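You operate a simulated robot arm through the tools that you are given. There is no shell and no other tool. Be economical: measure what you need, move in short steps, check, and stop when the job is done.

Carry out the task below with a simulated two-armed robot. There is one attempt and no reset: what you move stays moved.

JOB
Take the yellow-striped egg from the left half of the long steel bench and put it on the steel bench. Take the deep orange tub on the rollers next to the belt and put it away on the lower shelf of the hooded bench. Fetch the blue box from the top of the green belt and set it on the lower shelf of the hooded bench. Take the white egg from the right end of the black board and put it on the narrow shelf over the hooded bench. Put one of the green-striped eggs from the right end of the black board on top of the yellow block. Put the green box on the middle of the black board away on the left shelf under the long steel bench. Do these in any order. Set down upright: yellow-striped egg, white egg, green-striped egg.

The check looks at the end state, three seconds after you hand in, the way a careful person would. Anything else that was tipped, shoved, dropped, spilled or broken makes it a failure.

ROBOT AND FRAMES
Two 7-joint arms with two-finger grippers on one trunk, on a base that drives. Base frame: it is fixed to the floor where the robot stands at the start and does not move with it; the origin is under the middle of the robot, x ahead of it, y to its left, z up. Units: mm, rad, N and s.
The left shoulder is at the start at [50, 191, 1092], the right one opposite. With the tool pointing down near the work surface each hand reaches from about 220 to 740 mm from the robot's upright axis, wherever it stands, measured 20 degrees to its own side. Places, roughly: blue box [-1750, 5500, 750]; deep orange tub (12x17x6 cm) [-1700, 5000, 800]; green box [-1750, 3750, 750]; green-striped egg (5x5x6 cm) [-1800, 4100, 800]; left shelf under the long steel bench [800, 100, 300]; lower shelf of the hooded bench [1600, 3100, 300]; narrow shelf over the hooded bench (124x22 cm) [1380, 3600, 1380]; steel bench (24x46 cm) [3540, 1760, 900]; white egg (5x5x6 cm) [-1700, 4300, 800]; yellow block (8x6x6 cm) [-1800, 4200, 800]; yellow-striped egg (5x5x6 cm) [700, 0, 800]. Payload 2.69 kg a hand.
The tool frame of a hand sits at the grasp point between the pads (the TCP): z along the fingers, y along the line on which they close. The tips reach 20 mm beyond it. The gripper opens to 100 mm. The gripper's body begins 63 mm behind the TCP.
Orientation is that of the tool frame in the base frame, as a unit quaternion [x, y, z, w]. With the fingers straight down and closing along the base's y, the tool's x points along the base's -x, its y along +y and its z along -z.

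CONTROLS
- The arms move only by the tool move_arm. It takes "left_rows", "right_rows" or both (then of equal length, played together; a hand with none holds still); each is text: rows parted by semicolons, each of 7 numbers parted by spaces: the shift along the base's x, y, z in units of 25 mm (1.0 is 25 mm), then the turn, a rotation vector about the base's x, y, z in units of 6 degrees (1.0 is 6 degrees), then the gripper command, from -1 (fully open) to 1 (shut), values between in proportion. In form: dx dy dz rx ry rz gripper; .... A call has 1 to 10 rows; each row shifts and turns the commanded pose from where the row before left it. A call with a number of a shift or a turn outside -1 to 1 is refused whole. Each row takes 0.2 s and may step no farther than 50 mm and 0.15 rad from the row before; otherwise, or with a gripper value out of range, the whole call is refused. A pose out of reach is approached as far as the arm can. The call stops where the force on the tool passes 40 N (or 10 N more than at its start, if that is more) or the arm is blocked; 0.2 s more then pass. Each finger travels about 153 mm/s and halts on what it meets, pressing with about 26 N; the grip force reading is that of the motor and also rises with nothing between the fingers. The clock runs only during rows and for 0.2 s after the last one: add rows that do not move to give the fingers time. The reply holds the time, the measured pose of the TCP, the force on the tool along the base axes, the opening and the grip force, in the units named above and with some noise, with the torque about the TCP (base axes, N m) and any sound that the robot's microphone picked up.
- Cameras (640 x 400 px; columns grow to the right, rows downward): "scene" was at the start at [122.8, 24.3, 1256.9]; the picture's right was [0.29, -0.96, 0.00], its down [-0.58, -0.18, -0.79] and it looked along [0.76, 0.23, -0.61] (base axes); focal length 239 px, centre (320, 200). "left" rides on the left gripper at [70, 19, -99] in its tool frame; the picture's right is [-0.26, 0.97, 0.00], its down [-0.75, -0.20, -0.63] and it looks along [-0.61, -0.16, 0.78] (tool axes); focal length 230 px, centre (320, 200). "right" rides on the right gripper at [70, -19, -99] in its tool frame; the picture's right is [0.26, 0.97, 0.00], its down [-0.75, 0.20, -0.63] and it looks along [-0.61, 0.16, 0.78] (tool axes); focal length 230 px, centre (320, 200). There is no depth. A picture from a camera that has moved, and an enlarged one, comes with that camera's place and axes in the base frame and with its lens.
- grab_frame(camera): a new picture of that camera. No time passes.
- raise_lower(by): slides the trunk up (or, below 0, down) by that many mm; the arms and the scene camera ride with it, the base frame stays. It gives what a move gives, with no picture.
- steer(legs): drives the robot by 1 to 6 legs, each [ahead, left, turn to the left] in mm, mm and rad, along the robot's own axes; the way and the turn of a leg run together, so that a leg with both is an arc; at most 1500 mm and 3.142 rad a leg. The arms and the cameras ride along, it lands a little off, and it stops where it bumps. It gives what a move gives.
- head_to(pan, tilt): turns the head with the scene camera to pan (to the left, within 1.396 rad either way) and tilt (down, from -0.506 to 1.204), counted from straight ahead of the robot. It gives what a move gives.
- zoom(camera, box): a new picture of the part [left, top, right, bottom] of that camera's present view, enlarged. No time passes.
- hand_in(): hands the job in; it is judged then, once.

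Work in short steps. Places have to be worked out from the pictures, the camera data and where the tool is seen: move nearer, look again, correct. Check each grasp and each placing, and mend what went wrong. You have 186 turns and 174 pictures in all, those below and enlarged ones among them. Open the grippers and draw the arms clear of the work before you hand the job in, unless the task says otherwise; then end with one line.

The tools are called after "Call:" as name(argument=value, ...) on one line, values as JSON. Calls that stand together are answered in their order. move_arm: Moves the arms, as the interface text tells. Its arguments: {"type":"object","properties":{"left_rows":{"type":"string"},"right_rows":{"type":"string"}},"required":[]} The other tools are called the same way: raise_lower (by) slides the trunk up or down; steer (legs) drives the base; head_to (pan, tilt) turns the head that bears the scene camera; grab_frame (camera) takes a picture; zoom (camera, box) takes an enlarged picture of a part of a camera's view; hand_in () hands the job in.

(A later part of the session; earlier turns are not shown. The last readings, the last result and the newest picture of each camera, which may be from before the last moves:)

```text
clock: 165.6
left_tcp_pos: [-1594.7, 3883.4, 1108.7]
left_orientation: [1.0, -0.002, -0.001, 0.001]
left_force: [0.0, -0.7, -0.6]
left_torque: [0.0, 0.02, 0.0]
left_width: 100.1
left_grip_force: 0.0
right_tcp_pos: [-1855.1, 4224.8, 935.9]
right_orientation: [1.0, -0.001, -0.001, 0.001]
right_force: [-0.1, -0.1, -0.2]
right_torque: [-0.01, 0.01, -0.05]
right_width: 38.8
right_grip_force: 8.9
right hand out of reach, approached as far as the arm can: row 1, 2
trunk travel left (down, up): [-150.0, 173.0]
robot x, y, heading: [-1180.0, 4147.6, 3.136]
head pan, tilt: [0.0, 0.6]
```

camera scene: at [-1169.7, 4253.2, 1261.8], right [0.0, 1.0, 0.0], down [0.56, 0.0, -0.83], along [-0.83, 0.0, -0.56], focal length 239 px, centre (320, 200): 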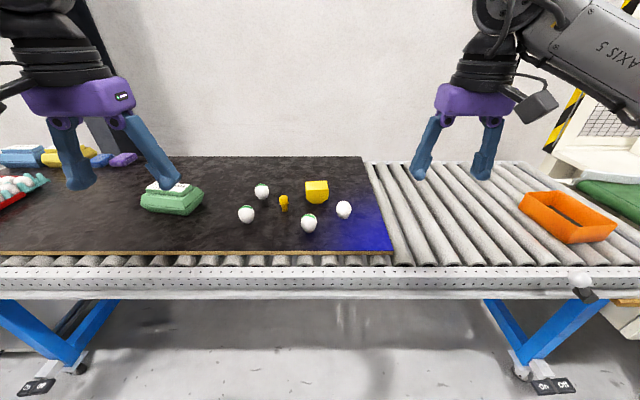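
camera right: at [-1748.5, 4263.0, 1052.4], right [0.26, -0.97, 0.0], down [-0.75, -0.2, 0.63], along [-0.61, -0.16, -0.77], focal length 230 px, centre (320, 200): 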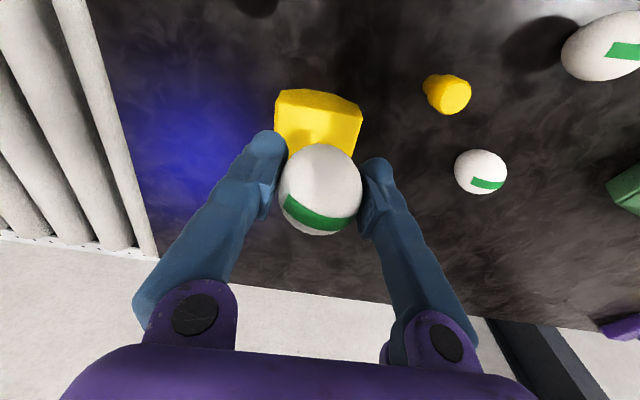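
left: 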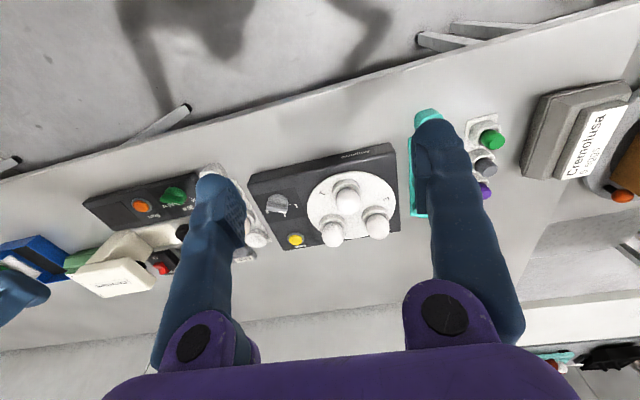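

The arm is fully stretched, so inward moves stall. I use the base instead: back 22 mm and right 19 mm.

Call:
steer(legs=[[-22, -19, 0]])

Call:
zoom(camera="right", box=[240, 80, 400, 230])

Call:
zoom(camera="scene", box=[290, 140, 410, 220])

```text
clock: 166.4
left_tcp_pos: [-1570.8, 3905.4, 1108.6]
left_orientation: [1.0, -0.001, -0.001, 0.0]
left_force: [0.9, 0.0, -0.8]
left_torque: [-0.02, 0.02, -0.05]
left_width: 100.2
left_grip_force: 0.0
right_tcp_pos: [-1830.8, 4244.3, 937.1]
right_orientation: [1.0, -0.001, -0.001, 0.001]
right_force: [-0.1, 0.2, -0.4]
right_torque: [-0.02, 0.02, -0.01]
right_width: 38.6
right_grip_force: 8.7
trunk travel left (down, up): [-150.0, 173.0]
robot x, y, heading: [-1159.6, 4166.1, 3.135]
head pan, tilt: [0.0, 0.6]
```

```text
2.67 times, centred on (320, 155) of right
camera zoom: at [-1761.2, 4263.7, 1035.8], right [0.26, -0.97, 0.0], down [-0.75, -0.2, 0.63], along [-0.61, -0.16, -0.78], focal length 614 px, centre (320, 320)
```

zoom: 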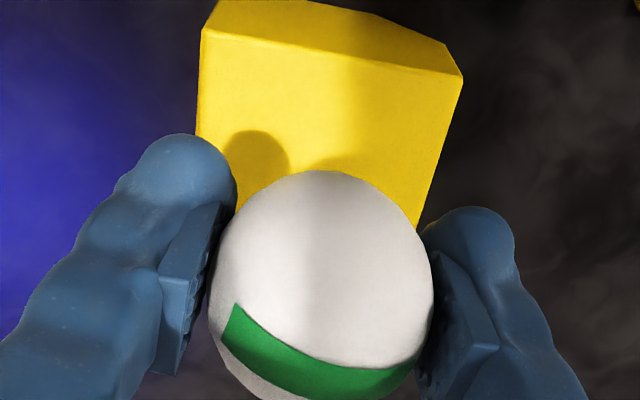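

```text
5.00 times, centred on (350, 180) of scene
camera zoom: at [-1287.4, 4165.8, 1261.8], right [0.0, 1.0, 0.0], down [0.56, 0.0, -0.83], along [-0.83, 0.0, -0.56], focal length 1197 px, centre (170, 300)
```

zoom: 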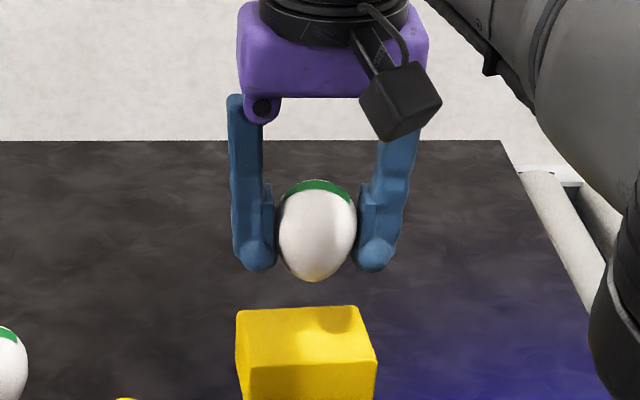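

Now centred at (-1831, 4244). I lower 28 mm and check the alignment again.

Call:
move_arm(right_rows="0 0 -0.6 0 0 0 0.35;0 0 -0.5 0 0 0 0.35;0 0 0 0 0 0 0.35")

Call:
zoom(camera="right", box=[240, 80, 400, 230])

Call:
zoom(camera="scene", box=[290, 140, 410, 220])

```text
clock: 167.2
left_tcp_pos: [-1572.8, 3903.7, 1107.1]
left_orientation: [1.0, -0.001, -0.001, 0.0]
left_force: [-0.3, -0.3, -0.3]
left_torque: [0.0, -0.03, -0.01]
left_width: 100.1
left_grip_force: 0.1
right_tcp_pos: [-1833.5, 4243.3, 909.6]
right_orientation: [1.0, -0.001, -0.001, 0.001]
right_force: [-1.0, 0.1, 0.1]
right_torque: [0.0, 0.0, -0.03]
right_width: 38.6
right_grip_force: 8.8
trunk travel left (down, up): [-150.0, 173.0]
robot x, y, heading: [-1158.1, 4164.5, 3.137]
head pan, tilt: [0.0, 0.6]
```

```text
2.67 times, centred on (320, 155) of right
camera zoom: at [-1763.0, 4262.6, 1008.4], right [0.26, -0.97, 0.0], down [-0.75, -0.2, 0.63], along [-0.61, -0.16, -0.78], focal length 614 px, centre (320, 320)
```

zoom: 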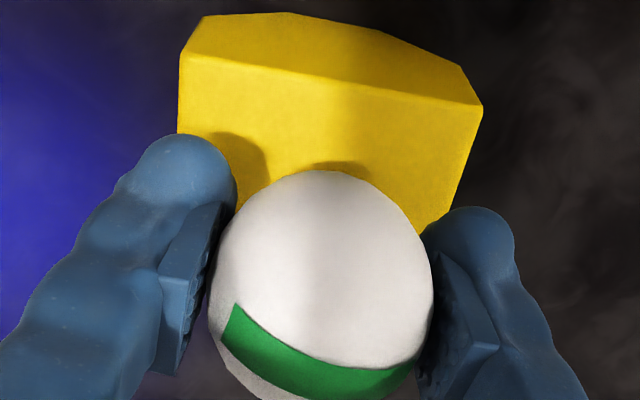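

```text
5.00 times, centred on (350, 180) of scene
camera zoom: at [-1288.0, 4165.2, 1261.7], right [0.0, 1.0, 0.0], down [0.56, 0.0, -0.83], along [-0.83, 0.0, -0.56], focal length 1197 px, centre (170, 300)
```

zoom: 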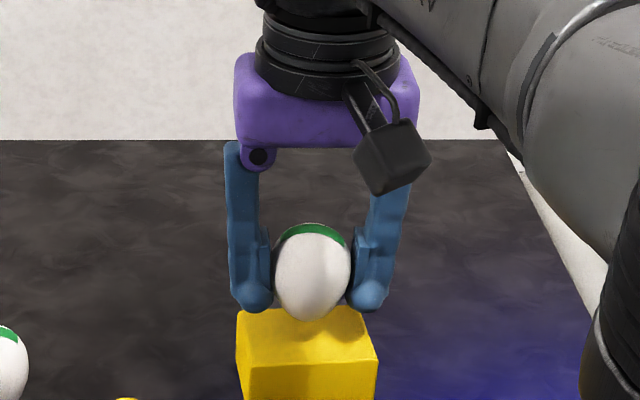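

Aligned. I lower in small steps until it bears on the block.

Call:
move_arm(right_rows="0 0.1 -0.2 0 0 0 0.35;0 0 -0.1 0 0 0 0.35;0 0 0 0 0 0 0.35")

Call:
move_arm(right_rows="0 0 -0.1 0 0 0 0.35;0 0 0 0 0 0 0.35")

```text
clock: 168.0
left_tcp_pos: [-1571.4, 3903.9, 1108.6]
left_orientation: [1.0, -0.001, -0.002, 0.0]
left_force: [0.1, 0.1, -0.5]
left_torque: [-0.03, -0.04, -0.01]
left_width: 100.1
left_grip_force: 0.0
right_tcp_pos: [-1834.5, 4246.6, 900.1]
right_orientation: [1.0, -0.001, 0.001, 0.001]
right_force: [0.6, 0.0, -1.8]
right_torque: [-0.03, -0.04, 0.02]
right_width: 39.0
right_grip_force: 9.1
trunk travel left (down, up): [-150.0, 173.0]
robot x, y, heading: [-1160.4, 4164.8, 3.133]
head pan, tilt: [0.0, 0.6]
```

```text
clock: 168.6
left_tcp_pos: [-1572.2, 3903.2, 1107.4]
left_orientation: [1.0, 0.0, -0.001, 0.0]
left_force: [1.0, -0.5, 0.7]
left_torque: [0.0, -0.03, -0.03]
left_width: 100.1
left_grip_force: 0.0
right_tcp_pos: [-1835.3, 4246.8, 898.0]
right_orientation: [1.0, -0.001, -0.001, 0.001]
right_force: [-0.1, -0.1, -0.4]
right_torque: [0.02, 0.02, -0.03]
right_width: 38.9
right_grip_force: 8.8
trunk travel left (down, up): [-150.0, 173.0]
robot x, y, heading: [-1157.7, 4160.8, 3.141]
head pan, tilt: [0.0, 0.6]
```

No contact yet at z 898; I keep stepping down.

Call:
move_arm(right_rows="0 0 -0.1 0 0 0 0.35;0 0 0 0 0 0 0.35")

Call:
move_arm(right_rows="0 0 -0.08 0 0 0 0.35;0 0 0 0 0 0 0.35")

Call:
move_arm(right_rows="0 0 -0.08 0 0 0 0.35;0 0 0 0 0 0 0.35")

```text
clock: 169.2
left_tcp_pos: [-1570.8, 3903.5, 1108.9]
left_orientation: [1.0, -0.001, -0.001, 0.0]
left_force: [0.7, 0.1, -1.2]
left_torque: [0.01, 0.01, 0.02]
left_width: 100.2
left_grip_force: 0.2
right_tcp_pos: [-1834.7, 4246.2, 897.3]
right_orientation: [1.0, -0.001, -0.001, 0.001]
right_force: [-0.8, 0.8, 5.9]
right_torque: [-0.02, 0.01, -0.03]
right_width: 38.5
right_grip_force: 9.1
trunk travel left (down, up): [-150.0, 173.0]
robot x, y, heading: [-1158.9, 4162.4, 3.134]
head pan, tilt: [0.0, 0.6]
```

```text
clock: 169.8
left_tcp_pos: [-1571.7, 3902.6, 1108.5]
left_orientation: [1.0, -0.001, -0.001, 0.0]
left_force: [0.4, 0.0, 0.2]
left_torque: [-0.01, -0.02, 0.01]
left_width: 99.9
left_grip_force: 0.0
right_tcp_pos: [-1834.0, 4245.9, 895.9]
right_orientation: [1.0, 0.0, 0.0, 0.001]
right_force: [-1.0, 1.0, 6.3]
right_torque: [-0.03, 0.0, -0.01]
right_width: 38.0
right_grip_force: 9.4
trunk travel left (down, up): [-150.0, 173.0]
robot x, y, heading: [-1160.3, 4164.8, 3.136]
head pan, tilt: [0.0, 0.6]
```

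```text
clock: 170.4
left_tcp_pos: [-1571.4, 3903.5, 1108.0]
left_orientation: [1.0, -0.001, -0.002, -0.001]
left_force: [0.5, 0.0, -0.9]
left_torque: [0.02, -0.02, 0.01]
left_width: 99.7
left_grip_force: 0.1
right_tcp_pos: [-1833.5, 4246.1, 893.3]
right_orientation: [1.0, -0.002, -0.001, 0.0]
right_force: [0.8, -0.3, 7.0]
right_torque: [-0.04, -0.01, -0.03]
right_width: 37.7
right_grip_force: 9.0
trunk travel left (down, up): [-150.0, 173.0]
robot x, y, heading: [-1158.0, 4165.3, 3.132]
head pan, tilt: [0.0, 0.6]
```

It bears on the block with about 6 N. I release gradually.

Call:
move_arm(right_rows="0 0 0 0 0 0 0.26;0 0 0 0 0 0 0.2;0 0 0 0 0 0 0.14;0 0 0 0 0 0 0.05;0 0 0 0 0 0 -0.05;0 0 0 0 0 0 -0.15;0 0 0 0 0 0 -0.15;0 0 0 0 0 0 -0.15")

Call:
zoom(camera="right", box=[240, 80, 400, 230])

Call:
zoom(camera="scene", box=[290, 140, 410, 220])

```text
clock: 172.2
left_tcp_pos: [-1571.9, 3903.6, 1108.7]
left_orientation: [1.0, -0.001, -0.001, 0.0]
left_force: [0.3, 0.4, 0.3]
left_torque: [0.01, 0.03, 0.02]
left_width: 99.8
left_grip_force: 0.1
right_tcp_pos: [-1835.1, 4245.5, 892.6]
right_orientation: [1.0, -0.002, 0.0, 0.001]
right_force: [-0.9, 1.0, 0.5]
right_torque: [-0.03, 0.06, 0.0]
right_width: 57.4
right_grip_force: 0.1
trunk travel left (down, up): [-150.0, 173.0]
robot x, y, heading: [-1160.9, 4164.6, 3.131]
head pan, tilt: [0.0, 0.6]
```

```text
2.67 times, centred on (320, 155) of right
camera zoom: at [-1764.0, 4265.1, 992.0], right [0.26, -0.97, 0.0], down [-0.75, -0.2, 0.63], along [-0.61, -0.16, -0.78], focal length 614 px, centre (320, 320)
```

zoom: 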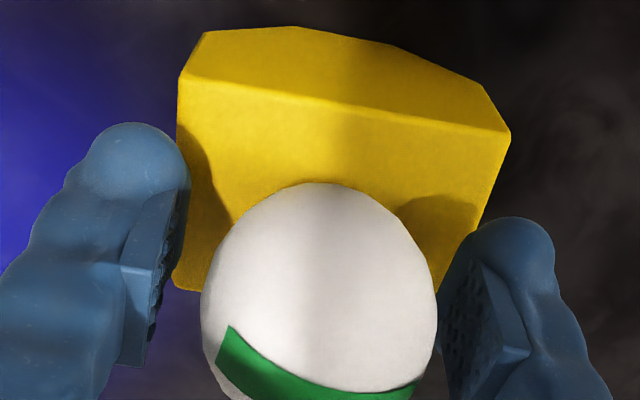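

```text
5.00 times, centred on (350, 180) of scene
camera zoom: at [-1288.0, 4165.2, 1261.7], right [0.0, 1.0, 0.0], down [0.56, 0.0, -0.83], along [-0.83, 0.0, -0.56], focal length 1197 px, centre (170, 300)
```

zoom: 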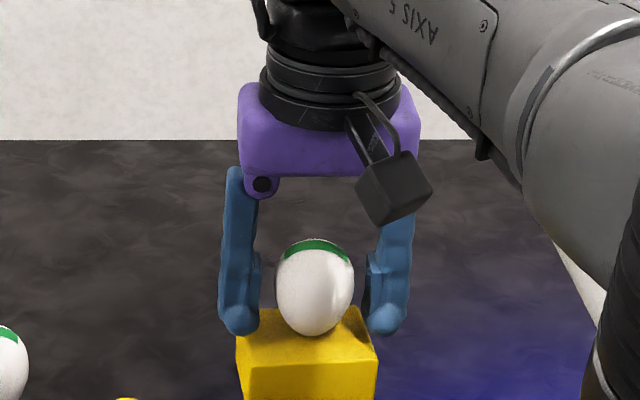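

It stands on the block. I open wider and raise the hand straight up, then check.

Call:
move_arm(right_rows="0 0 0 0 0 0 -0.4;0 0 0 0 0 0 -0.7;0 0 0 0 0 0 -0.7;0 0 1 0 0 0 -0.7;0 0 1 0 0 0 -0.7;0 0 1 0 0 0 -0.7;0 0 1 0 0 0 -0.7;0 0 1 0 0 0 -0.7;0 0 1 0 0 0 -0.7")

Call:
grab_frame(camera="scene")

```text
clock: 174.2
left_tcp_pos: [-1571.4, 3903.8, 1109.0]
left_orientation: [1.0, -0.001, -0.001, -0.001]
left_force: [-0.5, -0.5, -0.2]
left_torque: [0.0, 0.01, -0.02]
left_width: 100.0
left_grip_force: 0.0
right_tcp_pos: [-1817.6, 4249.3, 1040.3]
right_orientation: [1.0, -0.002, -0.001, 0.0]
right_force: [-0.2, -0.6, 0.5]
right_torque: [-0.01, -0.01, -0.01]
right_width: 85.1
right_grip_force: 0.0
right hand out of reach, approached as far as the arm can: row 7, 8
trunk travel left (down, up): [-150.0, 173.0]
robot x, y, heading: [-1155.3, 4165.0, 3.137]
head pan, tilt: [0.0, 0.6]
```

```text
104 pictures are left
camera scene: at [-1287.6, 4164.1, 1261.8], right [0.0, 1.0, 0.0], down [0.56, 0.0, -0.83], along [-0.83, 0.0, -0.56], focal length 239 px, centre (320, 200)
```

scene: 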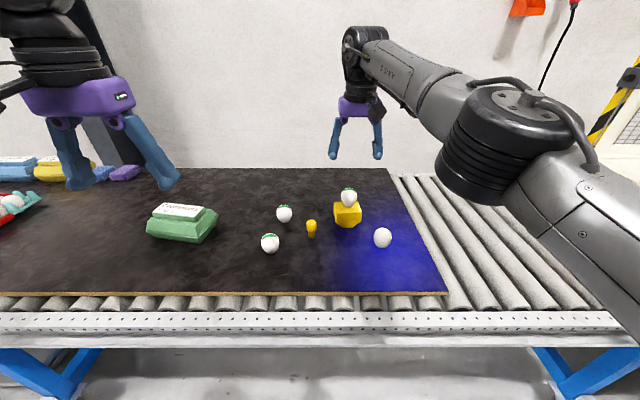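

The green-striped egg stands on the yellow block. Next the white egg at (-1740, 4325): I bring the right hand over it, staying high.

Call:
move_arm(right_rows="0.8 0.8 0 0 0 0 -0.4;0.8 0.8 0 0 0 0 -0.4;0.8 0.8 0 0 0 0 -0.4;0.7 0.7 0 0 0 0 -0.4")

```text
clock: 175.2
left_tcp_pos: [-1572.8, 3902.9, 1108.3]
left_orientation: [1.0, -0.001, 0.0, -0.001]
left_force: [0.2, -0.9, 0.3]
left_torque: [-0.01, -0.01, 0.0]
left_width: 99.8
left_grip_force: 0.1
right_tcp_pos: [-1739.9, 4327.7, 1040.2]
right_orientation: [1.0, 0.0, -0.001, 0.0]
right_force: [0.3, -0.7, 0.7]
right_torque: [0.01, -0.03, 0.02]
right_width: 70.1
right_grip_force: 0.0
trunk travel left (down, up): [-150.0, 173.0]
robot x, y, heading: [-1158.5, 4169.9, 3.143]
head pan, tilt: [0.0, 0.6]
```

It moved exactly as commanded. I descend to z 930 and look with the right camera.

Call:
move_arm(right_rows="0 0 -0.9 0 0 0 -0.4;0 0 -0.9 0 0 0 -0.4;0 0 -0.9 0 0 0 -0.4;0 0 -0.9 0 0 0 -0.4;0 0 -0.8 0 0 0 -0.4")

Call:
grab_frame(camera="right")

```text
clock: 176.4
left_tcp_pos: [-1572.6, 3902.7, 1106.9]
left_orientation: [1.0, 0.0, -0.001, 0.0]
left_force: [-0.2, -0.1, 0.1]
left_torque: [0.0, 0.03, 0.01]
left_width: 99.8
left_grip_force: 0.0
right_tcp_pos: [-1740.4, 4328.5, 930.9]
right_orientation: [1.0, -0.001, -0.001, 0.001]
right_force: [0.3, 0.4, -0.9]
right_torque: [0.0, 0.01, -0.03]
right_width: 70.2
right_grip_force: 0.1
trunk travel left (down, up): [-150.0, 173.0]
robot x, y, heading: [-1160.5, 4163.0, 3.139]
head pan, tilt: [0.0, 0.6]
```

```text
103 pictures are left
camera right: at [-1670.1, 4347.5, 1029.7], right [0.26, -0.97, 0.0], down [-0.75, -0.2, 0.63], along [-0.61, -0.16, -0.78], focal length 230 px, centre (320, 200)
```

right: 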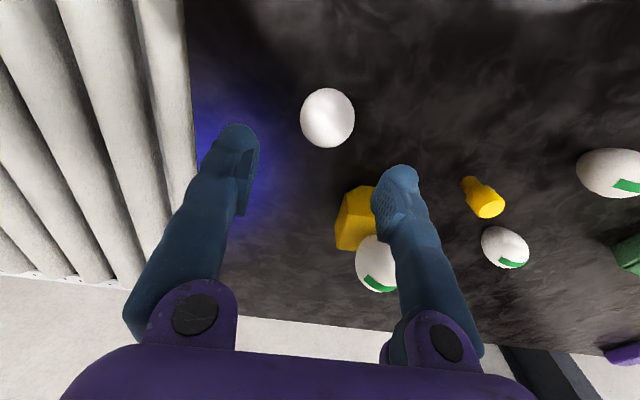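

The white egg is at (-1733, 4325). I correct, descend to its equator and close.

Call:
move_arm(right_rows="0.28 -0.12 -0.8 0 0 0 -0.3;0 0 -0.9 0 0 0 -0.3;0 0 -0.9 0 0 0 -0.3;0 0 -0.9 0 0 0 -0.3;0 0 0 0 0 0 0.38;0 0 0 0 0 0 0.38;0 0 0 0 0 0 0.38")

Call:
move_arm(right_rows="0 0 0.4 0 0 0 0.38;0 0 0.8 0 0 0 0.38;0 0 1 0 0 0 0.38;0 0 1 0 0 0 0.38;0 0 1 0 0 0 0.38;0 0 1 0 0 0 0.38;0 0 1 0 0 0 0.38;0 0 1 0 0 0 0.38")

Call:
grab_frame(camera="right")

```text
clock: 178.0
left_tcp_pos: [-1571.0, 3902.5, 1108.2]
left_orientation: [1.0, 0.0, -0.001, 0.001]
left_force: [0.5, -0.9, 0.3]
left_torque: [0.0, -0.02, -0.02]
left_width: 100.0
left_grip_force: 0.0
right_tcp_pos: [-1735.5, 4326.7, 844.2]
right_orientation: [1.0, -0.001, -0.001, 0.0]
right_force: [0.3, 0.2, 0.1]
right_torque: [0.01, 0.02, -0.02]
right_width: 39.1
right_grip_force: 9.1
trunk travel left (down, up): [-150.0, 173.0]
robot x, y, heading: [-1158.2, 4165.3, 3.138]
head pan, tilt: [0.0, 0.6]
```

```text
clock: 179.8
left_tcp_pos: [-1571.2, 3903.2, 1107.0]
left_orientation: [1.0, -0.002, -0.001, 0.0]
left_force: [0.6, -0.1, 0.0]
left_torque: [0.0, 0.01, 0.01]
left_width: 100.0
left_grip_force: 0.1
right_tcp_pos: [-1734.8, 4325.5, 1023.2]
right_orientation: [1.0, 0.0, 0.0, 0.001]
right_force: [0.3, -0.7, -0.5]
right_torque: [0.0, 0.03, 0.03]
right_width: 39.0
right_grip_force: 8.9
trunk travel left (down, up): [-150.0, 173.0]
robot x, y, heading: [-1158.3, 4165.2, 3.137]
head pan, tilt: [0.0, 0.6]
```

```text
102 pictures are left
camera right: at [-1664.1, 4343.5, 1122.6], right [0.26, -0.97, 0.0], down [-0.75, -0.2, 0.63], along [-0.61, -0.16, -0.78], focal length 230 px, centre (320, 200)
```

right: 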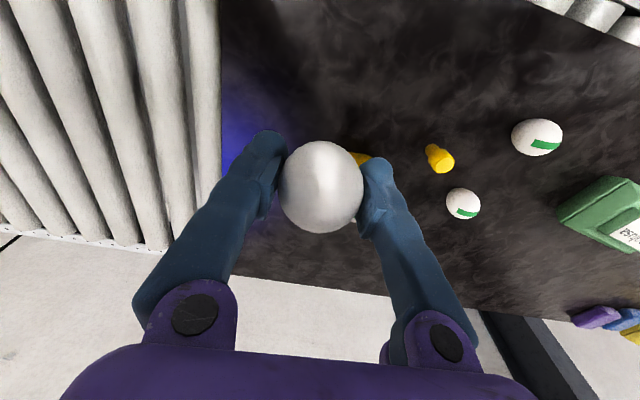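

The white egg is held. I draw the right hand in and up, and shift the base left toward the green box.

Call:
move_arm(right_rows="0.6 0 0.9 0 0 0 0.38;0.8 0 0.9 0 0 0 0.38;0.8 0 0.9 0 0 0 0.38;0.8 0 0.5 0 0 0 0.38;0.8 0 0 0 0 0 0.38")

Call:
steer(legs=[[0, 200, 0]])

Call:
grab_frame(camera="left")

Call:
grab_frame(camera="scene")

```text
clock: 181.0
left_tcp_pos: [-1572.3, 3903.4, 1108.3]
left_orientation: [1.0, -0.001, -0.002, -0.001]
left_force: [0.3, -0.6, -0.2]
left_torque: [-0.02, 0.0, 0.0]
left_width: 99.9
left_grip_force: 0.1
right_tcp_pos: [-1640.4, 4324.9, 1103.9]
right_orientation: [1.0, -0.002, -0.002, 0.001]
right_force: [0.4, -0.1, -0.4]
right_torque: [0.02, 0.02, 0.02]
right_width: 39.0
right_grip_force: 9.4
trunk travel left (down, up): [-150.0, 173.0]
robot x, y, heading: [-1159.9, 4168.2, 3.137]
head pan, tilt: [0.0, 0.6]
```

```text
clock: 183.4
left_tcp_pos: [-1571.9, 3704.1, 1108.5]
left_orientation: [1.0, 0.0, -0.002, 0.0]
left_force: [-0.6, 1.1, 0.3]
left_torque: [0.0, 0.01, 0.0]
left_width: 100.0
left_grip_force: 0.0
right_tcp_pos: [-1640.2, 4125.1, 1103.9]
right_orientation: [1.0, -0.001, -0.001, 0.001]
right_force: [0.7, 0.1, -0.7]
right_torque: [-0.01, 0.02, 0.03]
right_width: 38.8
right_grip_force: 9.3
trunk travel left (down, up): [-150.0, 173.0]
robot x, y, heading: [-1159.5, 3965.9, 3.142]
head pan, tilt: [0.0, 0.6]
```

```text
101 pictures are left
camera left: at [-1502.5, 3685.6, 1207.1], right [-0.26, -0.97, 0.0], down [-0.75, 0.2, 0.63], along [-0.61, 0.16, -0.78], focal length 230 px, centre (320, 200)
```

left: 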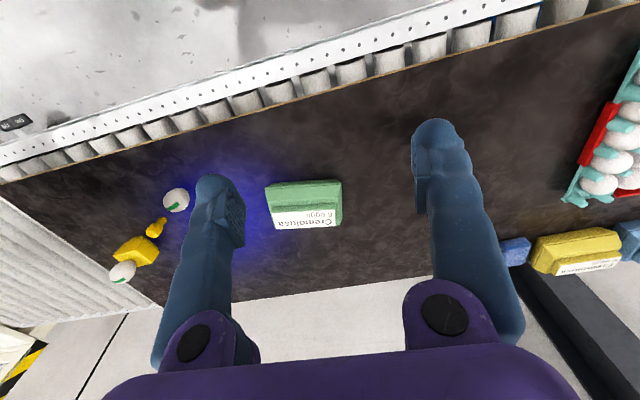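

```text
100 pictures are left
camera scene: at [-1288.5, 3966.2, 1261.7], right [0.0, 1.0, 0.0], down [0.56, 0.0, -0.83], along [-0.83, 0.0, -0.56], focal length 239 px, centre (320, 200)
```

scene: 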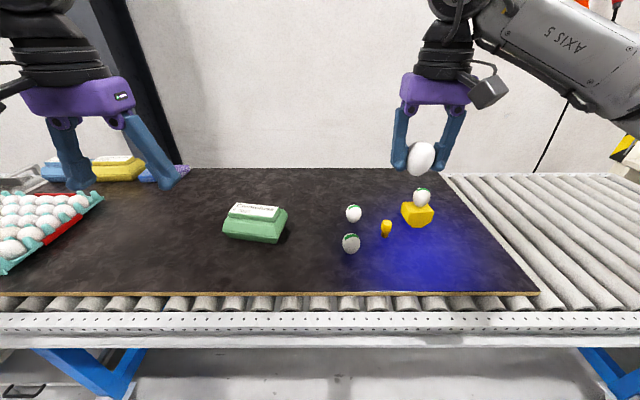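

I zoom on the green box in both cameras to measure its width and orientation.

Call:
zoom(camera="left", box=[240, 160, 368, 240])

Call:
zoom(camera="scene", box=[200, 180, 312, 250])

```text
5.00 times, centred on (304, 200) of left
camera zoom: at [-1502.5, 3685.6, 1207.1], right [-0.26, -0.97, 0.0], down [-0.75, 0.2, 0.63], along [-0.61, 0.16, -0.78], focal length 1150 px, centre (400, 200)
```

zoom: 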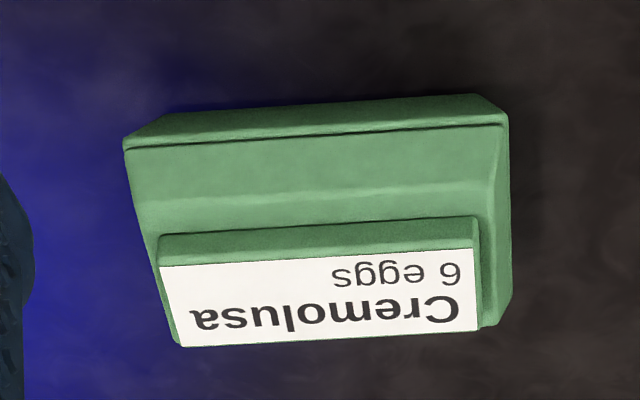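

```text
5.71 times, centred on (256, 215) of scene
camera zoom: at [-1288.5, 3966.2, 1261.7], right [0.0, 1.0, 0.0], down [0.56, 0.0, -0.83], along [-0.83, 0.0, -0.56], focal length 1368 px, centre (686, 114)
```

zoom: 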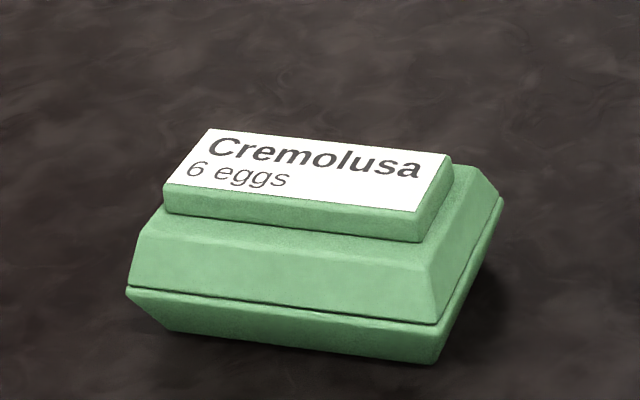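

Width at the rim is near 100 mm, so I will grip the 45 mm label block on top. I turn the left hand about the vertical in the air to close across it, so later it can be laid on a shelf with a forward lean.

Call:
move_arm(left_rows="0 0 0 0 0 -1 -0.6;0 0 0 0 0 -1 -0.6;0 0 0 0 0 -1 -0.6;0 0 0 0 0 -1 -0.6;0 0 0 0 0 -1 -0.6;0 0 0 0 0 -1 -0.6;0 0 0 0 0 -1 -0.6;0 0 0 0 0 -1 -0.6;0 0 0 0 0 -1 -0.6;0 0 0 0 0 -1 -0.6")

Call:
move_arm(left_rows="0 0 0 0 0 -1 -0.6;0 0 0 0 0 -1 -0.6;0 0 0 0 0 -1 -0.6;0 0 0 0 0 -1 -0.6;0 0 0 0 0 -1 -0.6;0 0 0 0 0 -1 -0.6;0 0 0 0 0 -0.6 -0.6;0 0 0 0 0 0 -0.6")

```text
clock: 185.6
left_tcp_pos: [-1572.2, 3704.5, 1107.8]
left_orientation: [0.865, -0.501, 0.0, 0.0]
left_force: [0.1, -0.9, 0.6]
left_torque: [0.0, 0.0, 0.02]
left_width: 79.9
left_grip_force: 0.1
right_tcp_pos: [-1641.3, 4125.2, 1104.5]
right_orientation: [1.0, -0.001, -0.001, 0.001]
right_force: [-0.2, 0.4, -0.2]
right_torque: [0.01, 0.0, -0.02]
right_width: 38.8
right_grip_force: 9.2
trunk travel left (down, up): [-150.0, 173.0]
robot x, y, heading: [-1157.7, 3968.1, 3.139]
head pan, tilt: [0.0, 0.6]
```

```text
clock: 187.4
left_tcp_pos: [-1573.2, 3703.6, 1108.5]
left_orientation: [-0.645, 0.765, 0.001, 0.001]
left_force: [0.5, 0.7, 0.3]
left_torque: [0.0, -0.01, -0.02]
left_width: 79.8
left_grip_force: 0.1
right_tcp_pos: [-1640.9, 4124.5, 1104.8]
right_orientation: [1.0, -0.001, -0.001, 0.001]
right_force: [-0.5, 0.6, -0.4]
right_torque: [0.03, 0.0, 0.01]
right_width: 39.0
right_grip_force: 8.6
trunk travel left (down, up): [-150.0, 173.0]
robot x, y, heading: [-1161.2, 3962.2, 3.142]
head pan, tilt: [0.0, 0.6]
```

The yaw works. Now I lean the hand about 40° (wrist to the outside) while moving toward a point above the box.

Call:
move_arm(left_rows="-0.8 0.3 0 0.94 -0.157 0 -0.6;-0.9 0.35 0 0.94 -0.157 0 -0.6;-0.9 0.35 -0.4 0.94 -0.157 0 -0.6;-0.9 0.4 -0.5 0.94 -0.157 0 -0.6;-0.9 0.4 -0.6 0.94 -0.157 0 -0.6;-0.9 0.4 -0.7 0.94 -0.157 0 -0.6;-0.9 0.4 -0.7 0.94 -0.157 0 -0.6;-0.9 0.4 -0.7 0 0 0 -0.6;-0.9 0.4 -0.7 0 0 0 -0.6;-0.8 0 -0.6 0 0 0 -0.6")

Call:
grab_frame(camera="scene")

Call:
grab_frame(camera="left")

```text
clock: 189.6
left_tcp_pos: [-1792.2, 3787.8, 985.2]
left_orientation: [-0.606, 0.718, 0.222, 0.261]
left_force: [1.2, -0.3, 0.3]
left_torque: [0.01, -0.01, -0.01]
left_width: 80.1
left_grip_force: 0.0
right_tcp_pos: [-1641.7, 4125.6, 1103.7]
right_orientation: [1.0, -0.001, -0.001, 0.001]
right_force: [-0.2, 0.0, -0.7]
right_torque: [0.01, 0.04, -0.01]
right_width: 38.6
right_grip_force: 9.3
trunk travel left (down, up): [-150.0, 173.0]
robot x, y, heading: [-1158.3, 3965.0, 3.138]
head pan, tilt: [0.0, 0.6]
```

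```text
97 pictures are left
camera scene: at [-1288.8, 3966.6, 1261.7], right [0.0, 1.0, 0.0], down [0.57, 0.0, -0.82], along [-0.82, 0.0, -0.57], focal length 239 px, centre (320, 200)
```

scene: 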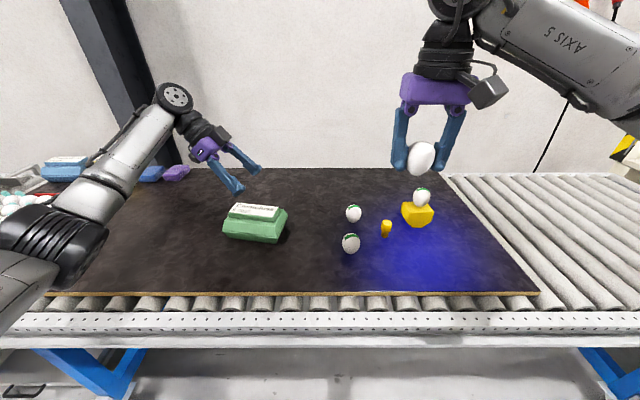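

```text
96 pictures are left
camera left: at [-1830.8, 3676.7, 1016.3], right [-0.92, 0.36, 0.17], down [0.23, 0.13, 0.96], along [0.32, 0.93, -0.2], focal length 230 px, centre (320, 200)
```

left: 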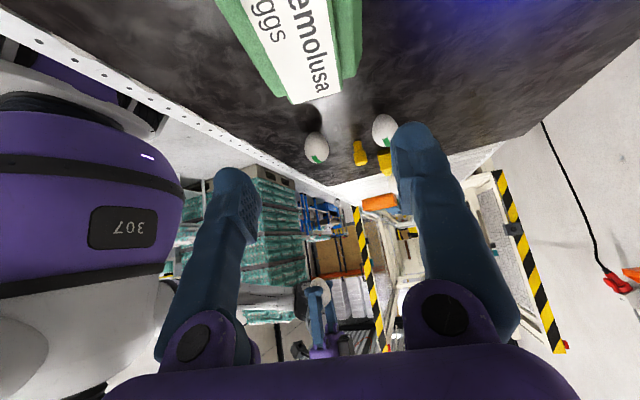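

The lean works, and the left camera confirms the label block corners: centre (-1797, 3792), top 888. I descend to grip it.

Call:
move_arm(left_rows="-0.22 -0.04 -0.8 0 0 0 -0.4;0 0 -0.9 0 0 0 -0.4;0 0 -0.9 0 0 0 -0.4;0 0 -0.8 0 0 0 -0.4;0 0 -0.25 0 0 0 -0.4")

Call:
zoom(camera="scene", box=[190, 150, 318, 250])

Call:
grab_frame(camera="left")

```text
clock: 190.8
left_tcp_pos: [-1798.6, 3789.2, 894.7]
left_orientation: [-0.606, 0.718, 0.221, 0.262]
left_force: [-0.5, -0.5, 0.0]
left_torque: [0.03, -0.01, 0.04]
left_width: 69.8
left_grip_force: 0.1
right_tcp_pos: [-1640.3, 4125.8, 1104.1]
right_orientation: [1.0, -0.002, -0.001, 0.001]
right_force: [0.2, -1.1, -0.6]
right_torque: [-0.01, 0.01, -0.03]
right_width: 38.6
right_grip_force: 9.5
trunk travel left (down, up): [-150.0, 173.0]
robot x, y, heading: [-1158.4, 3970.1, 3.132]
head pan, tilt: [0.0, 0.6]
```

```text
4.00 times, centred on (254, 200) of scene
camera zoom: at [-1288.5, 3966.5, 1261.7], right [0.0, 1.0, 0.0], down [0.56, 0.0, -0.83], along [-0.83, 0.0, -0.56], focal length 958 px, centre (584, 200)
```

zoom: 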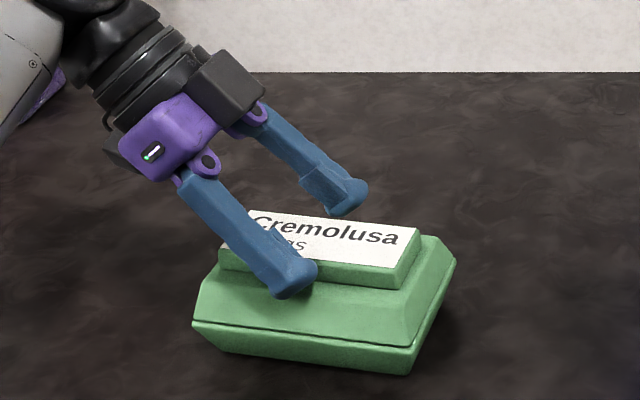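

```text
94 pictures are left
camera left: at [-1836.1, 3676.1, 925.2], right [-0.92, 0.36, 0.17], down [0.23, 0.13, 0.96], along [0.32, 0.93, -0.2], focal length 230 px, centre (320, 200)
```

left: 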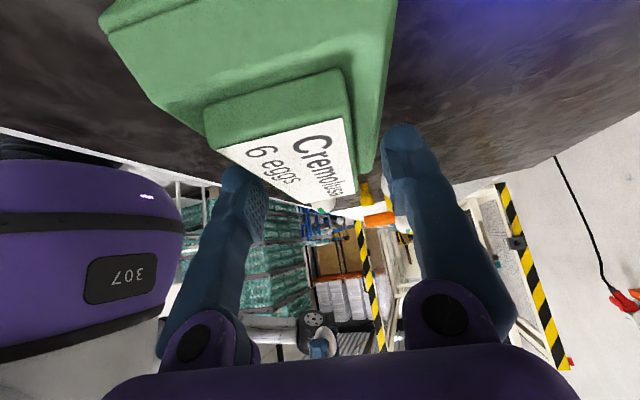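

The tips are beside the label block, a little left of its centre. I nudge 8 mm right, 3 mm down, and close firmly.

Call:
move_arm(left_rows="0 0.3 0 0 0 0 -0.4;0 0 -0.12 0 0 0 -0.4;0 0 0 0 0 0 0.5;0 0 0 0 0 0 1;0 0 0 0 0 0 1;0 0 0 0 0 0 1")

Call:
zoom(camera="scene", box=[190, 150, 318, 250])

```text
clock: 192.2
left_tcp_pos: [-1796.3, 3796.7, 891.8]
left_orientation: [-0.605, 0.718, 0.222, 0.262]
left_force: [1.8, -0.3, 5.1]
left_torque: [0.05, -0.12, -0.01]
left_width: 48.5
left_grip_force: 25.5
right_tcp_pos: [-1640.6, 4125.6, 1104.2]
right_orientation: [1.0, -0.001, -0.001, 0.001]
right_force: [0.3, -0.6, -0.2]
right_torque: [0.0, -0.02, 0.04]
right_width: 39.0
right_grip_force: 8.3
trunk travel left (down, up): [-150.0, 173.0]
robot x, y, heading: [-1153.9, 3964.4, 3.144]
head pan, tilt: [0.0, 0.6]
```

```text
4.00 times, centred on (254, 200) of scene
camera zoom: at [-1287.9, 3966.6, 1261.8], right [0.0, 1.0, 0.0], down [0.56, 0.0, -0.83], along [-0.83, 0.0, -0.56], focal length 958 px, centre (584, 200)
```

zoom: 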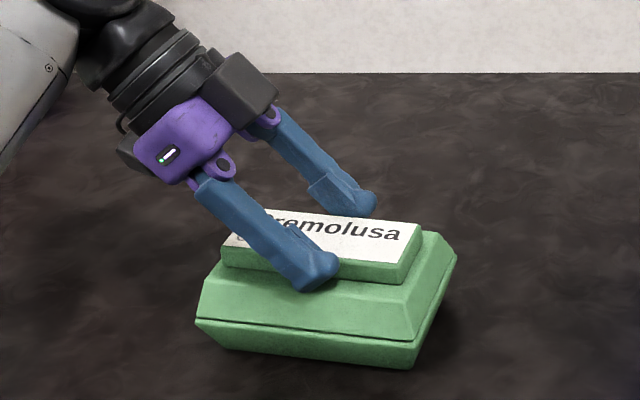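

Gripped at 48.5 mm with 25 N. I lift gently and check that the box follows level.

Call:
move_arm(left_rows="0 0 0.4 0 0 0 1;0 0 0.6 0 0 0 1;0 0 0.8 0 0 0 1;0 0 0.8 0 0 0 1;0 0 0.8 0 0 0 1")

Call:
zoom(camera="scene", box=[190, 130, 318, 230])

```text
clock: 193.4
left_tcp_pos: [-1798.2, 3796.1, 977.9]
left_orientation: [-0.606, 0.718, 0.222, 0.261]
left_force: [0.1, -0.3, -5.8]
left_torque: [0.0, -0.02, 0.01]
left_width: 48.7
left_grip_force: 25.4
right_tcp_pos: [-1642.1, 4126.2, 1104.5]
right_orientation: [1.0, -0.001, -0.001, 0.0]
right_force: [0.3, -0.3, -0.3]
right_torque: [-0.01, 0.0, -0.02]
right_width: 38.6
right_grip_force: 8.5
trunk travel left (down, up): [-150.0, 173.0]
robot x, y, heading: [-1157.2, 3966.4, 3.138]
head pan, tilt: [0.0, 0.6]
```

```text
4.00 times, centred on (254, 180) of scene
camera zoom: at [-1288.7, 3966.5, 1261.7], right [0.0, 1.0, 0.0], down [0.57, 0.0, -0.82], along [-0.82, 0.0, -0.57], focal length 958 px, centre (584, 280)
```

zoom: 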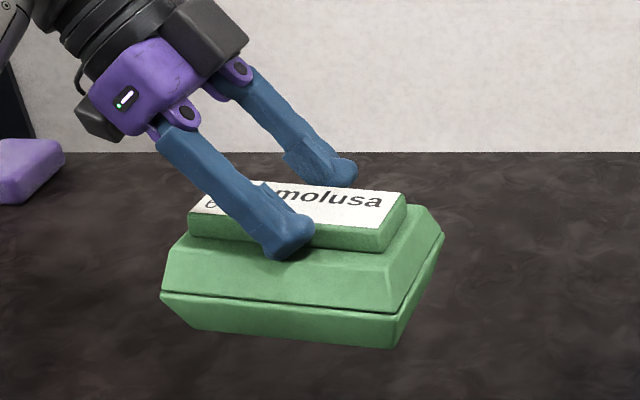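

The box is held level. I draw the hand in and up while turning it back, so that the lean points forward.

Call:
move_arm(left_rows="0.6 -0.3 0.8 0 0 0 1;0.8 -0.4 0.8 0 0 0.5 1;0.9 -0.4 0.8 0 0 1 1;0.9 -0.4 0.6 0 0 1 1;0.9 -0.4 0.4 0 0 1 1;0.9 -0.4 0.2 0 0 1 1;0.9 -0.4 0 0 0 1 1;0.9 -0.4 0 0 0 1 1;0.8 -0.4 0 0 0 1 1;0.6 -0.2 0 0 0 1 1")

Call:
move_arm(left_rows="0 0 0 0 0 1 1;0 0 0 0 0 1 1;0 0 0 0 0 1 1;0 0 0 0 0 1 1;0 0 0 0 0 1 1;0 0 0 0 0 1 1;0 0 0 0 0 1 1;0 0 0 0 0 1 1;0 0 0 0 0 0.1 1")

Call:
grab_frame(camera="scene")

```text
clock: 195.6
left_tcp_pos: [-1591.9, 3703.5, 1066.6]
left_orientation: [0.856, -0.387, -0.313, -0.141]
left_force: [-0.2, -0.3, -3.8]
left_torque: [0.03, -0.03, -0.03]
left_width: 48.4
left_grip_force: 25.4
right_tcp_pos: [-1641.0, 4126.6, 1103.0]
right_orientation: [1.0, -0.001, -0.001, 0.0]
right_force: [-0.9, -0.5, -0.3]
right_torque: [0.04, 0.02, 0.01]
right_width: 38.6
right_grip_force: 9.1
trunk travel left (down, up): [-150.0, 173.0]
robot x, y, heading: [-1159.3, 3966.7, 3.143]
head pan, tilt: [0.0, 0.6]
```

```text
clock: 197.6
left_tcp_pos: [-1592.3, 3704.5, 1066.4]
left_orientation: [0.939, 0.0, -0.343, 0.0]
left_force: [-0.5, 0.0, -4.7]
left_torque: [0.0, 0.02, 0.0]
left_width: 48.4
left_grip_force: 26.3
right_tcp_pos: [-1642.7, 4124.6, 1104.5]
right_orientation: [1.0, -0.001, -0.001, 0.001]
right_force: [0.2, -0.8, -0.2]
right_torque: [-0.02, -0.01, 0.04]
right_width: 38.4
right_grip_force: 8.6
trunk travel left (down, up): [-150.0, 173.0]
robot x, y, heading: [-1156.4, 3967.7, 3.139]
head pan, tilt: [0.0, 0.6]
```

```text
91 pictures are left
camera scene: at [-1288.8, 3966.2, 1261.7], right [0.0, 1.0, 0.0], down [0.57, 0.0, -0.82], along [-0.82, 0.0, -0.57], focal length 239 px, centre (320, 200)
```

scene: 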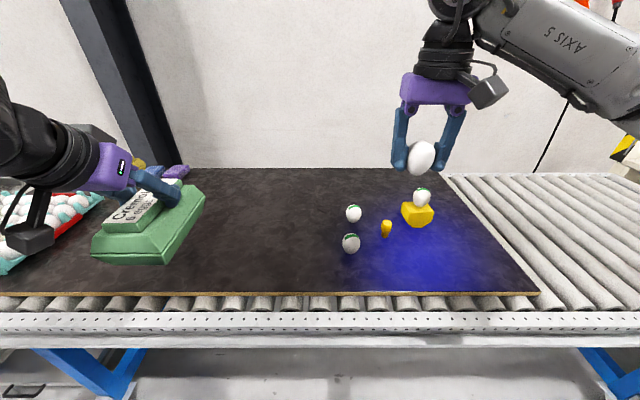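

Both loads are secure. I back out, turn to +x and drive through the passage.

Call:
steer(legs=[[-500, 0, 0], [0, -820, 0], [0, 0, -3.139]])

```text
clock: 214.9
left_tcp_pos: [-259.8, 5083.3, 1066.1]
left_orientation: [-0.042, 0.938, 0.016, 0.343]
left_force: [-1.2, -0.3, -4.6]
left_torque: [0.01, 0.01, -0.02]
left_width: 48.6
left_grip_force: 25.9
right_tcp_pos: [-174.5, 4668.8, 1104.4]
right_orientation: [-0.045, 0.999, 0.001, 0.001]
right_force: [-0.2, 0.5, -1.0]
right_torque: [0.01, 0.01, 0.0]
right_width: 38.5
right_grip_force: 8.9
trunk travel left (down, up): [-150.0, 173.0]
robot x, y, heading: [-667.6, 4781.5, 0.088]
head pan, tilt: [0.0, 0.6]
```

I correct the heading and drive on to the far aisle.

Call:
steer(legs=[[0, 0, -0.09], [1450, 0, 0], [1450, 0, 0], [380, 0, 0]])

```text
clock: 231.6
left_tcp_pos: [3087.9, 5009.4, 1066.7]
left_orientation: [0.01, 0.939, -0.003, 0.342]
left_force: [1.1, 0.8, -5.0]
left_torque: [0.04, -0.02, 0.01]
left_width: 48.5
left_grip_force: 26.2
right_tcp_pos: [3128.9, 4585.6, 1103.3]
right_orientation: [0.01, 1.0, 0.0, 0.0]
right_force: [1.2, -0.1, -1.1]
right_torque: [0.01, 0.04, 0.01]
right_width: 38.0
right_grip_force: 9.0
trunk travel left (down, up): [-150.0, 173.0]
robot x, y, heading: [2653.9, 4749.4, -0.023]
head pan, tilt: [0.0, 0.6]
```

I turn to face the hooded bench (-x), then move along it to y about 3480 and look.

Call:
steer(legs=[[0, 0, 3.1], [0, 1270, 0]])

Call:
head_to(pan=0.0, tilt=0.25)

Call:
grab_frame(camera="scene")

```text
clock: 250.2
left_tcp_pos: [2122.7, 3248.6, 1065.6]
left_orientation: [0.939, -0.03, -0.342, -0.01]
left_force: [-0.2, -0.7, -4.7]
left_torque: [0.0, 0.0, -0.03]
left_width: 48.5
left_grip_force: 26.0
right_tcp_pos: [2100.8, 3674.0, 1105.0]
right_orientation: [0.999, -0.032, -0.002, 0.001]
right_force: [-0.3, 0.3, -1.3]
right_torque: [-0.02, -0.01, 0.01]
right_width: 37.9
right_grip_force: 8.6
trunk travel left (down, up): [-150.0, 173.0]
robot x, y, heading: [2571.5, 3485.7, 3.08]
head pan, tilt: [0.0, 0.6]
```

```text
clock: 251.0
left_tcp_pos: [2123.5, 3249.9, 1066.1]
left_orientation: [0.939, -0.029, -0.342, -0.009]
left_force: [0.8, -0.4, -4.1]
left_torque: [0.01, 0.02, -0.01]
left_width: 48.5
left_grip_force: 25.9
right_tcp_pos: [2101.1, 3672.9, 1103.4]
right_orientation: [1.0, -0.031, -0.001, 0.001]
right_force: [-0.1, -0.1, 0.2]
right_torque: [0.0, 0.0, 0.01]
right_width: 38.0
right_grip_force: 8.9
trunk travel left (down, up): [-150.0, 173.0]
robot x, y, heading: [2570.6, 3484.9, 3.077]
head pan, tilt: [0.0, 0.25]
```

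```text
90 pictures are left
camera scene: at [2437.5, 3493.1, 1293.8], right [0.06, 1.0, 0.0], down [0.25, -0.02, -0.97], along [-0.97, 0.06, -0.25], focal length 239 px, centre (320, 200)
```

scene: 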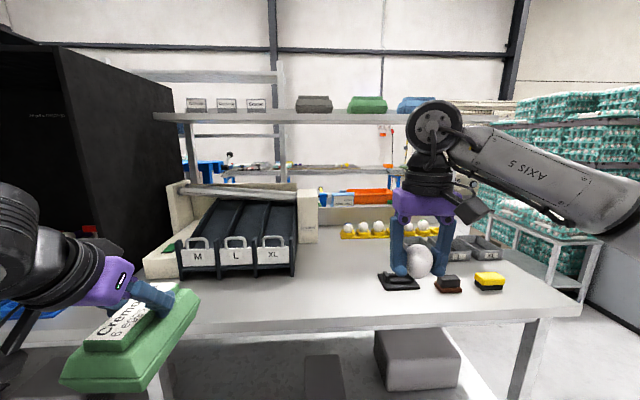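

To see the shelf's top I raise the trunk fully and look again.

Call:
raise_lower(by=170)

Call:
grab_frame(camera="scene")

Call:
zoom(camera="scene", box=[160, 120, 460, 200])

```text
clock: 252.9
left_tcp_pos: [2123.1, 3249.0, 1235.6]
left_orientation: [0.939, -0.03, -0.343, -0.01]
left_force: [0.7, -0.2, -4.2]
left_torque: [0.03, 0.02, 0.01]
left_width: 48.3
left_grip_force: 26.1
right_tcp_pos: [2100.0, 3672.7, 1274.6]
right_orientation: [1.0, -0.031, -0.001, 0.001]
right_force: [0.6, -0.8, -0.7]
right_torque: [0.01, 0.0, -0.03]
right_width: 38.2
right_grip_force: 8.7
trunk travel left (down, up): [-320.0, 3.0]
robot x, y, heading: [2568.9, 3485.7, 3.08]
head pan, tilt: [0.0, 0.25]
```

```text
89 pictures are left
camera scene: at [2437.3, 3493.0, 1463.8], right [0.06, 1.0, 0.0], down [0.25, -0.02, -0.97], along [-0.97, 0.06, -0.25], focal length 239 px, centre (320, 200)
```

scene: 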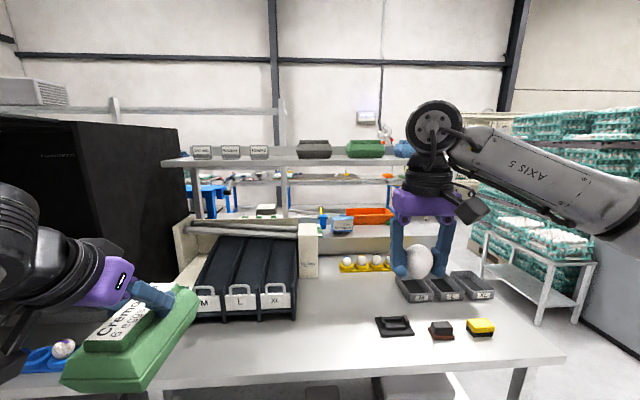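

```text
2.13 times, centred on (310, 160) of scene
camera zoom: at [2437.3, 3493.0, 1463.8], right [0.06, 1.0, 0.0], down [0.25, -0.02, -0.97], along [-0.97, 0.06, -0.25], focal length 511 px, centre (341, 285)
```

zoom: 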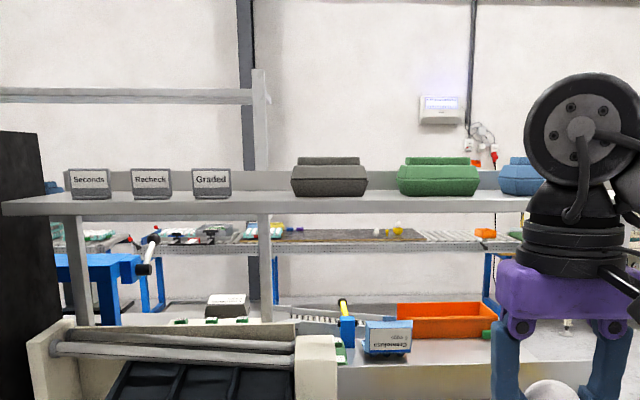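

Shelf top is about z 1384 with its front edge near x 1576; bench top near z 760 with front edge near x 1857. Straight-down reach won't do for the shelf, so I'll set the egg on a free bit of this bench and regrip it with a 45° lean. I drive up first.

Call:
steer(legs=[[0, 0, 0.062], [320, 0, 0]])

Call:
head_to(pan=-0.2, tilt=0.75)

Call:
grab_frame(camera="scene")

Call:
grab_frame(camera="right")

```text
clock: 255.5
left_tcp_pos: [1817.4, 3222.4, 1235.4]
left_orientation: [0.939, -0.001, -0.343, 0.001]
left_force: [0.4, 0.5, -4.6]
left_torque: [0.03, -0.02, -0.02]
left_width: 48.4
left_grip_force: 26.0
right_tcp_pos: [1768.6, 3642.7, 1274.5]
right_orientation: [1.0, 0.001, -0.001, 0.001]
right_force: [-0.8, 0.4, -0.9]
right_torque: [0.01, 0.0, 0.04]
right_width: 38.0
right_grip_force: 8.9
trunk travel left (down, up): [-320.0, 3.0]
robot x, y, heading: [2253.3, 3485.7, 3.141]
head pan, tilt: [0.0, 0.25]
```

```text
clock: 256.5
left_tcp_pos: [1817.9, 3222.2, 1236.9]
left_orientation: [0.939, 0.0, -0.343, 0.001]
left_force: [0.1, 0.5, -4.4]
left_torque: [0.01, 0.02, -0.02]
left_width: 48.5
left_grip_force: 25.7
right_tcp_pos: [1768.8, 3643.2, 1273.9]
right_orientation: [1.0, 0.0, -0.001, 0.001]
right_force: [-0.5, -0.2, 0.3]
right_torque: [0.0, -0.01, 0.01]
right_width: 38.1
right_grip_force: 9.2
trunk travel left (down, up): [-320.0, 3.0]
robot x, y, heading: [2250.4, 3485.7, 3.143]
head pan, tilt: [-0.201, 0.75]
```

```text
87 pictures are left
camera scene: at [2128.9, 3501.6, 1418.9], right [0.2, 0.98, 0.0], down [0.67, -0.14, -0.73], along [-0.72, 0.15, -0.68], focal length 239 px, centre (320, 200)
```

scene: 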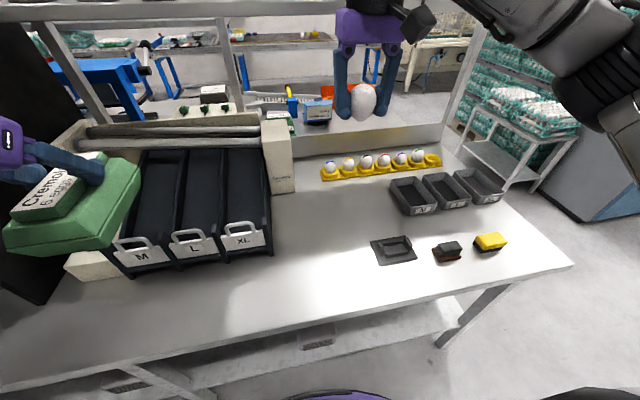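

```text
86 pictures are left
camera right: at [1839.6, 3662.9, 1373.2], right [0.26, -0.97, 0.0], down [-0.75, -0.2, 0.63], along [-0.61, -0.16, -0.78], focal length 230 px, centre (320, 200)
```

right: 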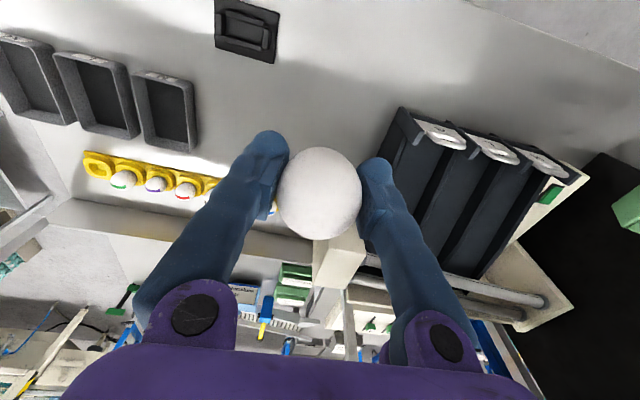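

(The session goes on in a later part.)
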